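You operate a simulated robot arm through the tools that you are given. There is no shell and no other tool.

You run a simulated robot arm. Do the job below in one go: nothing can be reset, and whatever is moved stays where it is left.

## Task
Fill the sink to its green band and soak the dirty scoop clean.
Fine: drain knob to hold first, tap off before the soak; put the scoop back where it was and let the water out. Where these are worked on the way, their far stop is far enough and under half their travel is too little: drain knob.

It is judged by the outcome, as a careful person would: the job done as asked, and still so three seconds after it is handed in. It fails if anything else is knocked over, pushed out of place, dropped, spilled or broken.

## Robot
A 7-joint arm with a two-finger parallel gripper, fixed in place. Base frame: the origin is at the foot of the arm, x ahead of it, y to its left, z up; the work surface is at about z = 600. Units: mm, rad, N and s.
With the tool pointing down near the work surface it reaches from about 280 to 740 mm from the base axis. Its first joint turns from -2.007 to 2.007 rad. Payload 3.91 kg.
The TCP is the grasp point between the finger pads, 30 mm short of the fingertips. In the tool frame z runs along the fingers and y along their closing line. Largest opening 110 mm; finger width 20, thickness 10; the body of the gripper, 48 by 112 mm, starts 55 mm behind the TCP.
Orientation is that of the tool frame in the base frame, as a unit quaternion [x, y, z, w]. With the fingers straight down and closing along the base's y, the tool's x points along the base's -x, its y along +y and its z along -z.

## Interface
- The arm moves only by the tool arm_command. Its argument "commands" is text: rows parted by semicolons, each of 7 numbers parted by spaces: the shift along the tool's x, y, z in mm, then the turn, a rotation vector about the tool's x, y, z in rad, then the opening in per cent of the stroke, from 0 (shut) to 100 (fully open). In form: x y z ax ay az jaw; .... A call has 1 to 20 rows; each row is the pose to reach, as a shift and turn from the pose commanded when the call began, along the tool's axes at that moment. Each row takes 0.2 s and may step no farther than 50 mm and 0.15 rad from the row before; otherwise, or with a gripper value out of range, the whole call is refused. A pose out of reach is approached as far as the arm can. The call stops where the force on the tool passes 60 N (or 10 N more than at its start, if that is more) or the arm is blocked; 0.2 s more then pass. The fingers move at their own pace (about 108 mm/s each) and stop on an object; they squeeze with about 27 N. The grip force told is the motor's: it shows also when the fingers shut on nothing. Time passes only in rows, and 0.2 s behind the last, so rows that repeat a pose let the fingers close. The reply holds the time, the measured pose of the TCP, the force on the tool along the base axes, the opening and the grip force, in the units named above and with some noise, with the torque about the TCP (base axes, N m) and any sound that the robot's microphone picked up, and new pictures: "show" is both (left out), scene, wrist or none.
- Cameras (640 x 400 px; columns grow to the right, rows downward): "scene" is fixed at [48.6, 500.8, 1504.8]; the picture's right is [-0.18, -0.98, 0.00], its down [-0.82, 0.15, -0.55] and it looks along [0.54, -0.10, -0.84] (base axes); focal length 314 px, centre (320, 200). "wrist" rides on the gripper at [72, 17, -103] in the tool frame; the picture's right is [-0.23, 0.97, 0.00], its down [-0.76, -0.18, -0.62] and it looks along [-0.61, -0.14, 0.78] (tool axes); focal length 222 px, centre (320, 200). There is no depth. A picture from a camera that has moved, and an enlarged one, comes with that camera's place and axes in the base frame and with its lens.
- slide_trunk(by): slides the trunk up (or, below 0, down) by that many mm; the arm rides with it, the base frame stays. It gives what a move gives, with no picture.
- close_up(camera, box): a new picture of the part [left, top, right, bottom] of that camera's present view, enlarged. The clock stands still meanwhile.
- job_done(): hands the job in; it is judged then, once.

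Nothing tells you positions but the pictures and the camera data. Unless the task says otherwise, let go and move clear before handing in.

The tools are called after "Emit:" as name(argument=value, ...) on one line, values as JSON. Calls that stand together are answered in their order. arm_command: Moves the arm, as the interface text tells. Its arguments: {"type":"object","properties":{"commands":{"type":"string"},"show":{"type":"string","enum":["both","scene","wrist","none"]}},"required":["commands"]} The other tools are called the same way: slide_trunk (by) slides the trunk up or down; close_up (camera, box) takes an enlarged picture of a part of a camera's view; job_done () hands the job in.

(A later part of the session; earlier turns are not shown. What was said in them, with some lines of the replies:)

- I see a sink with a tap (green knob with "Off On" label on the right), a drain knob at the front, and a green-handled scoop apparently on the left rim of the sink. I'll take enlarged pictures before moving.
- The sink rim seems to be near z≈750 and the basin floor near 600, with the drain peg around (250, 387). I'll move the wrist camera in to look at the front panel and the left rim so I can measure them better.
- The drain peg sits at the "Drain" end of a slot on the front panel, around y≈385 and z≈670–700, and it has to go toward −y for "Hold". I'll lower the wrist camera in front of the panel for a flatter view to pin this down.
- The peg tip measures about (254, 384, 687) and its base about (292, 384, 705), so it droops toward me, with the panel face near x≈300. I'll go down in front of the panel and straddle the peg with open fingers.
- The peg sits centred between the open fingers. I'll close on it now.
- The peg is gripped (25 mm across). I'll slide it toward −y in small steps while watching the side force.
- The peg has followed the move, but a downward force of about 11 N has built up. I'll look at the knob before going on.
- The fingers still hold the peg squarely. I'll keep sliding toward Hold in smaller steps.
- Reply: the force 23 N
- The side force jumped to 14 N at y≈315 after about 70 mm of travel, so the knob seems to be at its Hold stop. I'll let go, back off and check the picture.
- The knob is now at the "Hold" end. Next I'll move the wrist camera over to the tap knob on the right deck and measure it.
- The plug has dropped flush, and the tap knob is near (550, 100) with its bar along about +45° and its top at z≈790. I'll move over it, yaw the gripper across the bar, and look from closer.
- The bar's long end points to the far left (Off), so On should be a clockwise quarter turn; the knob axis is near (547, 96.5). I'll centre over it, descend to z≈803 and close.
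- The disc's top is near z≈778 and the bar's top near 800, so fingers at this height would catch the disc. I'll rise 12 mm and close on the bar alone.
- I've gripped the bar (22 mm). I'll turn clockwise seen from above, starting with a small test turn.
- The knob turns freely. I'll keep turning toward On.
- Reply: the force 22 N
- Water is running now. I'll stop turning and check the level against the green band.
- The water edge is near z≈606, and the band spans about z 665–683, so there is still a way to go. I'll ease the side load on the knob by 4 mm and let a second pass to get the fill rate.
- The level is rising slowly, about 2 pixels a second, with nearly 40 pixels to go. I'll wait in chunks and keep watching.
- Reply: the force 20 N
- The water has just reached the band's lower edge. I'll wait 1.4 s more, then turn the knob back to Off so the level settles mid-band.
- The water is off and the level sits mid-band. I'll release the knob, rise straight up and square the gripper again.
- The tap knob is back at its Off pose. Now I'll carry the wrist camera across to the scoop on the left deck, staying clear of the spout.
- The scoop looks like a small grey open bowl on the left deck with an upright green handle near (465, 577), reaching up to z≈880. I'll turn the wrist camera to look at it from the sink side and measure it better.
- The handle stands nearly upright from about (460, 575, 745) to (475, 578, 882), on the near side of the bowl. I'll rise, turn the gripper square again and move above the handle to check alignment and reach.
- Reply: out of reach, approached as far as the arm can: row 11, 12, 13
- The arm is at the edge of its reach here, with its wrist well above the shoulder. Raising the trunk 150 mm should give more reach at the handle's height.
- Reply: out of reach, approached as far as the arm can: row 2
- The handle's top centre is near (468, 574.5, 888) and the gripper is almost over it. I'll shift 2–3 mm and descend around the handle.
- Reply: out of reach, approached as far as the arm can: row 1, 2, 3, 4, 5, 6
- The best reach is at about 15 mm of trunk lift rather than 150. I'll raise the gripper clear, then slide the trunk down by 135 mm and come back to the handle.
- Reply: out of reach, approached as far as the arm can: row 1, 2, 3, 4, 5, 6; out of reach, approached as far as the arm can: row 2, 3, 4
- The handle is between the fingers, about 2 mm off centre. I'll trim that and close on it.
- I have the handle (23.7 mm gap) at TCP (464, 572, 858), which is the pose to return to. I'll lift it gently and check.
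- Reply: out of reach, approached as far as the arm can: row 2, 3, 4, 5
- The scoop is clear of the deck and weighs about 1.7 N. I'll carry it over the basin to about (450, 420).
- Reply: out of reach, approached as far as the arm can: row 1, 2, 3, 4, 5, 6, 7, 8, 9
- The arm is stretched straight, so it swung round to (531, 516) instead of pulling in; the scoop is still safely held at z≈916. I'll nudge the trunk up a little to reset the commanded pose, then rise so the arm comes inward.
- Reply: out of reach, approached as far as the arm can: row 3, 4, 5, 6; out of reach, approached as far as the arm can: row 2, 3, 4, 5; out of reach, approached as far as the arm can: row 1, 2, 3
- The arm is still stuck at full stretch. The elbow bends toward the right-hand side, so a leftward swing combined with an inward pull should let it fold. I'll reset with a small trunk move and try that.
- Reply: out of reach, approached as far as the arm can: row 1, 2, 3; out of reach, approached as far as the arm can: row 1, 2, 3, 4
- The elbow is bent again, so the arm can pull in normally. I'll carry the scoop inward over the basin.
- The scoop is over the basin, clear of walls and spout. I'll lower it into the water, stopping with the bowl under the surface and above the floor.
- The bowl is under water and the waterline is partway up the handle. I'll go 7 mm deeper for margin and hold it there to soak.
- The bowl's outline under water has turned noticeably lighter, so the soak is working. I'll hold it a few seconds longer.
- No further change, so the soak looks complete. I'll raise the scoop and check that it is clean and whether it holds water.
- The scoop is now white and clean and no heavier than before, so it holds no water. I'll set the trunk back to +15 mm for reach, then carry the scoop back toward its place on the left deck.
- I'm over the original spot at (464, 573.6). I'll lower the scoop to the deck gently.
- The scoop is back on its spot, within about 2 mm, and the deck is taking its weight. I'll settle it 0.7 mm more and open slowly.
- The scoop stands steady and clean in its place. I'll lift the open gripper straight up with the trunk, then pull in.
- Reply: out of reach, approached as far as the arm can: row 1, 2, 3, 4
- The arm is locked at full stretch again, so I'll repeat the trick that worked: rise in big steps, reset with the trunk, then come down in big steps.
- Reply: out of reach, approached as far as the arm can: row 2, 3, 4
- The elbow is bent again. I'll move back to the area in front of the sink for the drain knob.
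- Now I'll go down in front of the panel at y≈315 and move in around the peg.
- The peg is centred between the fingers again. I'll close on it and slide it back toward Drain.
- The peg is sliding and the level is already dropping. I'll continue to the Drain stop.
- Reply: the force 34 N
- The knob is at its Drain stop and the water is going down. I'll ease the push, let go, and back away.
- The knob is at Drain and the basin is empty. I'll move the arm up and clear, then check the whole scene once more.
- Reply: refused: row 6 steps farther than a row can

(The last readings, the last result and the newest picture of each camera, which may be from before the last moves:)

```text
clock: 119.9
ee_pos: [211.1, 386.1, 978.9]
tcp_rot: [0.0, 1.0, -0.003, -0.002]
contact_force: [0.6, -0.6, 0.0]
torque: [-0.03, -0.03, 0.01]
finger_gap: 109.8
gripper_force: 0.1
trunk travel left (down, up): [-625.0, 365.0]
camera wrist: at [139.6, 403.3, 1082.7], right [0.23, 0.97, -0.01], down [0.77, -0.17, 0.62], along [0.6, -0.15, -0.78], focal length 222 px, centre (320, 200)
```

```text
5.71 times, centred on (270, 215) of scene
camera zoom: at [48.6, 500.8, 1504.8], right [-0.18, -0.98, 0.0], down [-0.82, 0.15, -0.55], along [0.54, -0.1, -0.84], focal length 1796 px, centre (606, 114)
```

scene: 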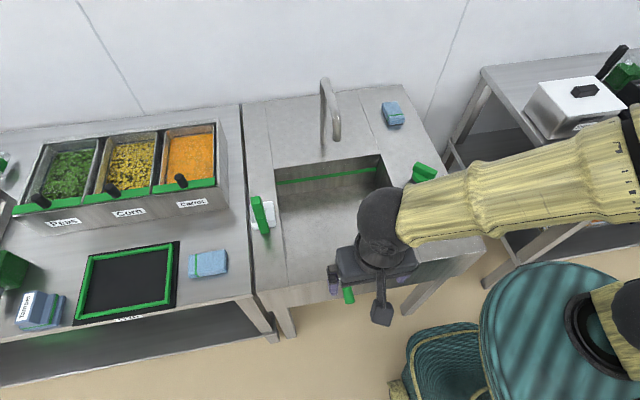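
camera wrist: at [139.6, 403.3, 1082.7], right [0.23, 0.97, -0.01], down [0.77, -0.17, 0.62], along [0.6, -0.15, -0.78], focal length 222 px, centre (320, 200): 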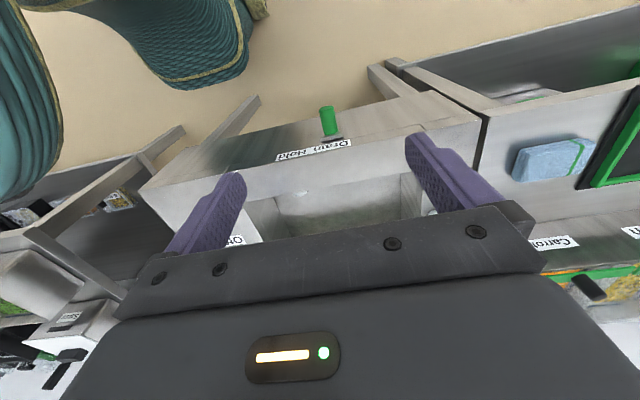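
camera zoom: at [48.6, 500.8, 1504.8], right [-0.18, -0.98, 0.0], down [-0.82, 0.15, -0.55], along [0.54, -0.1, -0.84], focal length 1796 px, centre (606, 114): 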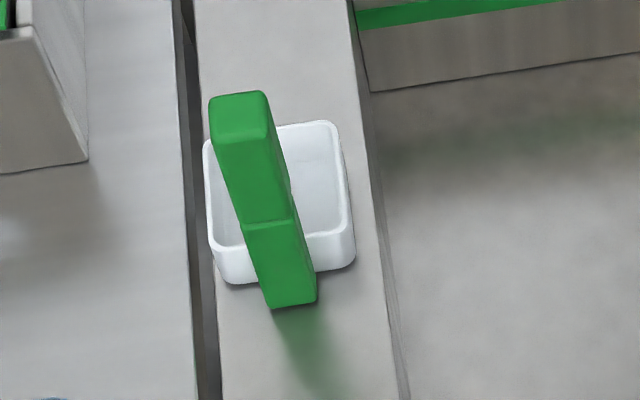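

One step in that row was too long, so nothing moved. The scoop is within about 2 mm of its original place; I'll retry the clear-away with shorter steps.

Emit:
arm_command(commands="-15 -10 -20 0 0 0 100; -40 -25 -45 0 0 0 100; -65 -40 -70 0 0 0 100; -90 -55 -95 0 0 0 100; -115 -70 -120 0 0 0 100; -130 -95 -145 0 0 0 100; -145 -130 -150 0 0 0 100; -150 -165 -150 0 0 0 100; -150 -200 -150 0 0 0 100; -150 -235 -150 0 0 0 100; -150 -260 -150 0 0 0 100; -150 -260 -150 0 0 0 100", show="both")

Emit:
close_up(camera="scene", box=[230, 60, 490, 320])

```text
clock: 122.5
ee_pos: [364.5, 129.6, 1128.1]
tcp_rot: [0.0, 1.0, -0.003, -0.003]
contact_force: [0.0, -0.8, 0.1]
torque: [0.01, 0.02, -0.02]
finger_gap: 110.1
gripper_force: 0.1
trunk travel left (down, up): [-625.0, 365.0]
camera wrist: at [293.1, 147.0, 1232.0], right [0.23, 0.97, -0.01], down [0.77, -0.17, 0.62], along [0.6, -0.15, -0.78], focal length 222 px, centre (320, 200)
```

scene: 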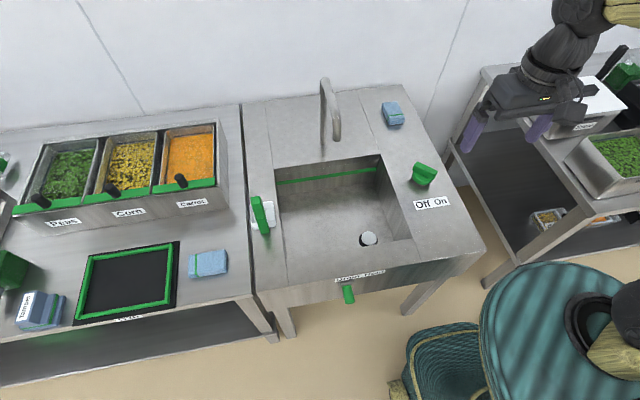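
wrist: 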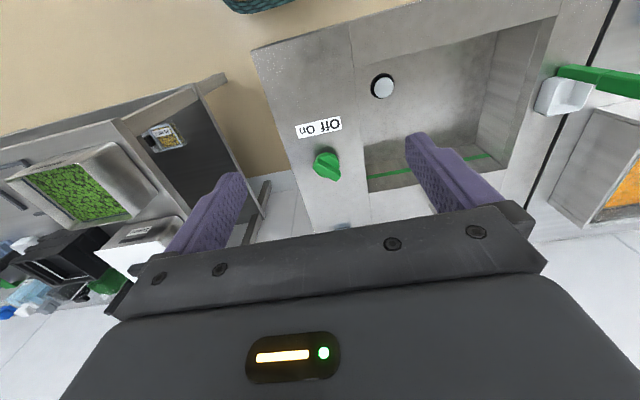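

```text
1.54 times, centred on (360, 190) of scene
camera zoom: at [48.6, 500.8, 1504.8], right [-0.18, -0.98, 0.0], down [-0.82, 0.15, -0.55], along [0.54, -0.1, -0.84], focal length 484 px, centre (258, 215)
```

zoom: 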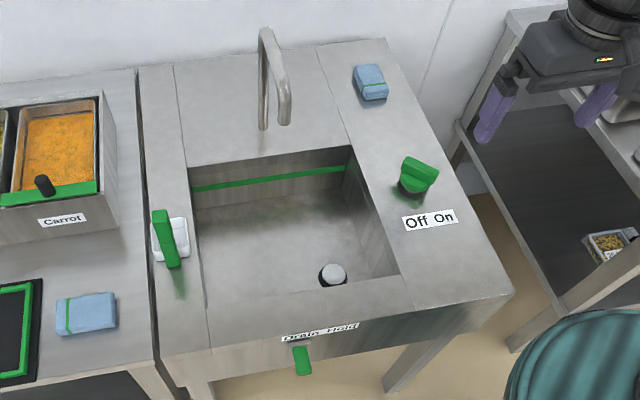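

The scoop is clean and back in its place, the tap is off, the drain knob is at Drain and the basin is empty. Nothing else has moved and the arm is clear, so I'm handing the job in.

Emit:
job_done()

```text
The job is handed in.
```

The job is handed in: the sink was filled to its green band, the dirty scoop soaked clean, and everything put back as asked. I haven't seen the judge's result.

- **Drain knob:** I slid it about 70 mm to its Hold stop before running any water.
- **Fill:** I ran the tap until the water stood about mid-band, then turned it off before the soak.
- **Soak:** the bowl stayed under water for roughly 8 seconds. It went in grey and came out white, and weighed no more than before, so it carried no water.
- **Scoop:** it is back on the left deck, within about 2 mm of where it was.
- **Drain:** I slid the knob back to its Drain stop and the basin emptied.

When I carried the scoop at full reach, the arm locked straight and swung it sideways instead of pulling it in. It stayed gripped above the deck and touched nothing. In the last pictures nothing else had moved, and the arm was clear with its fingers open.
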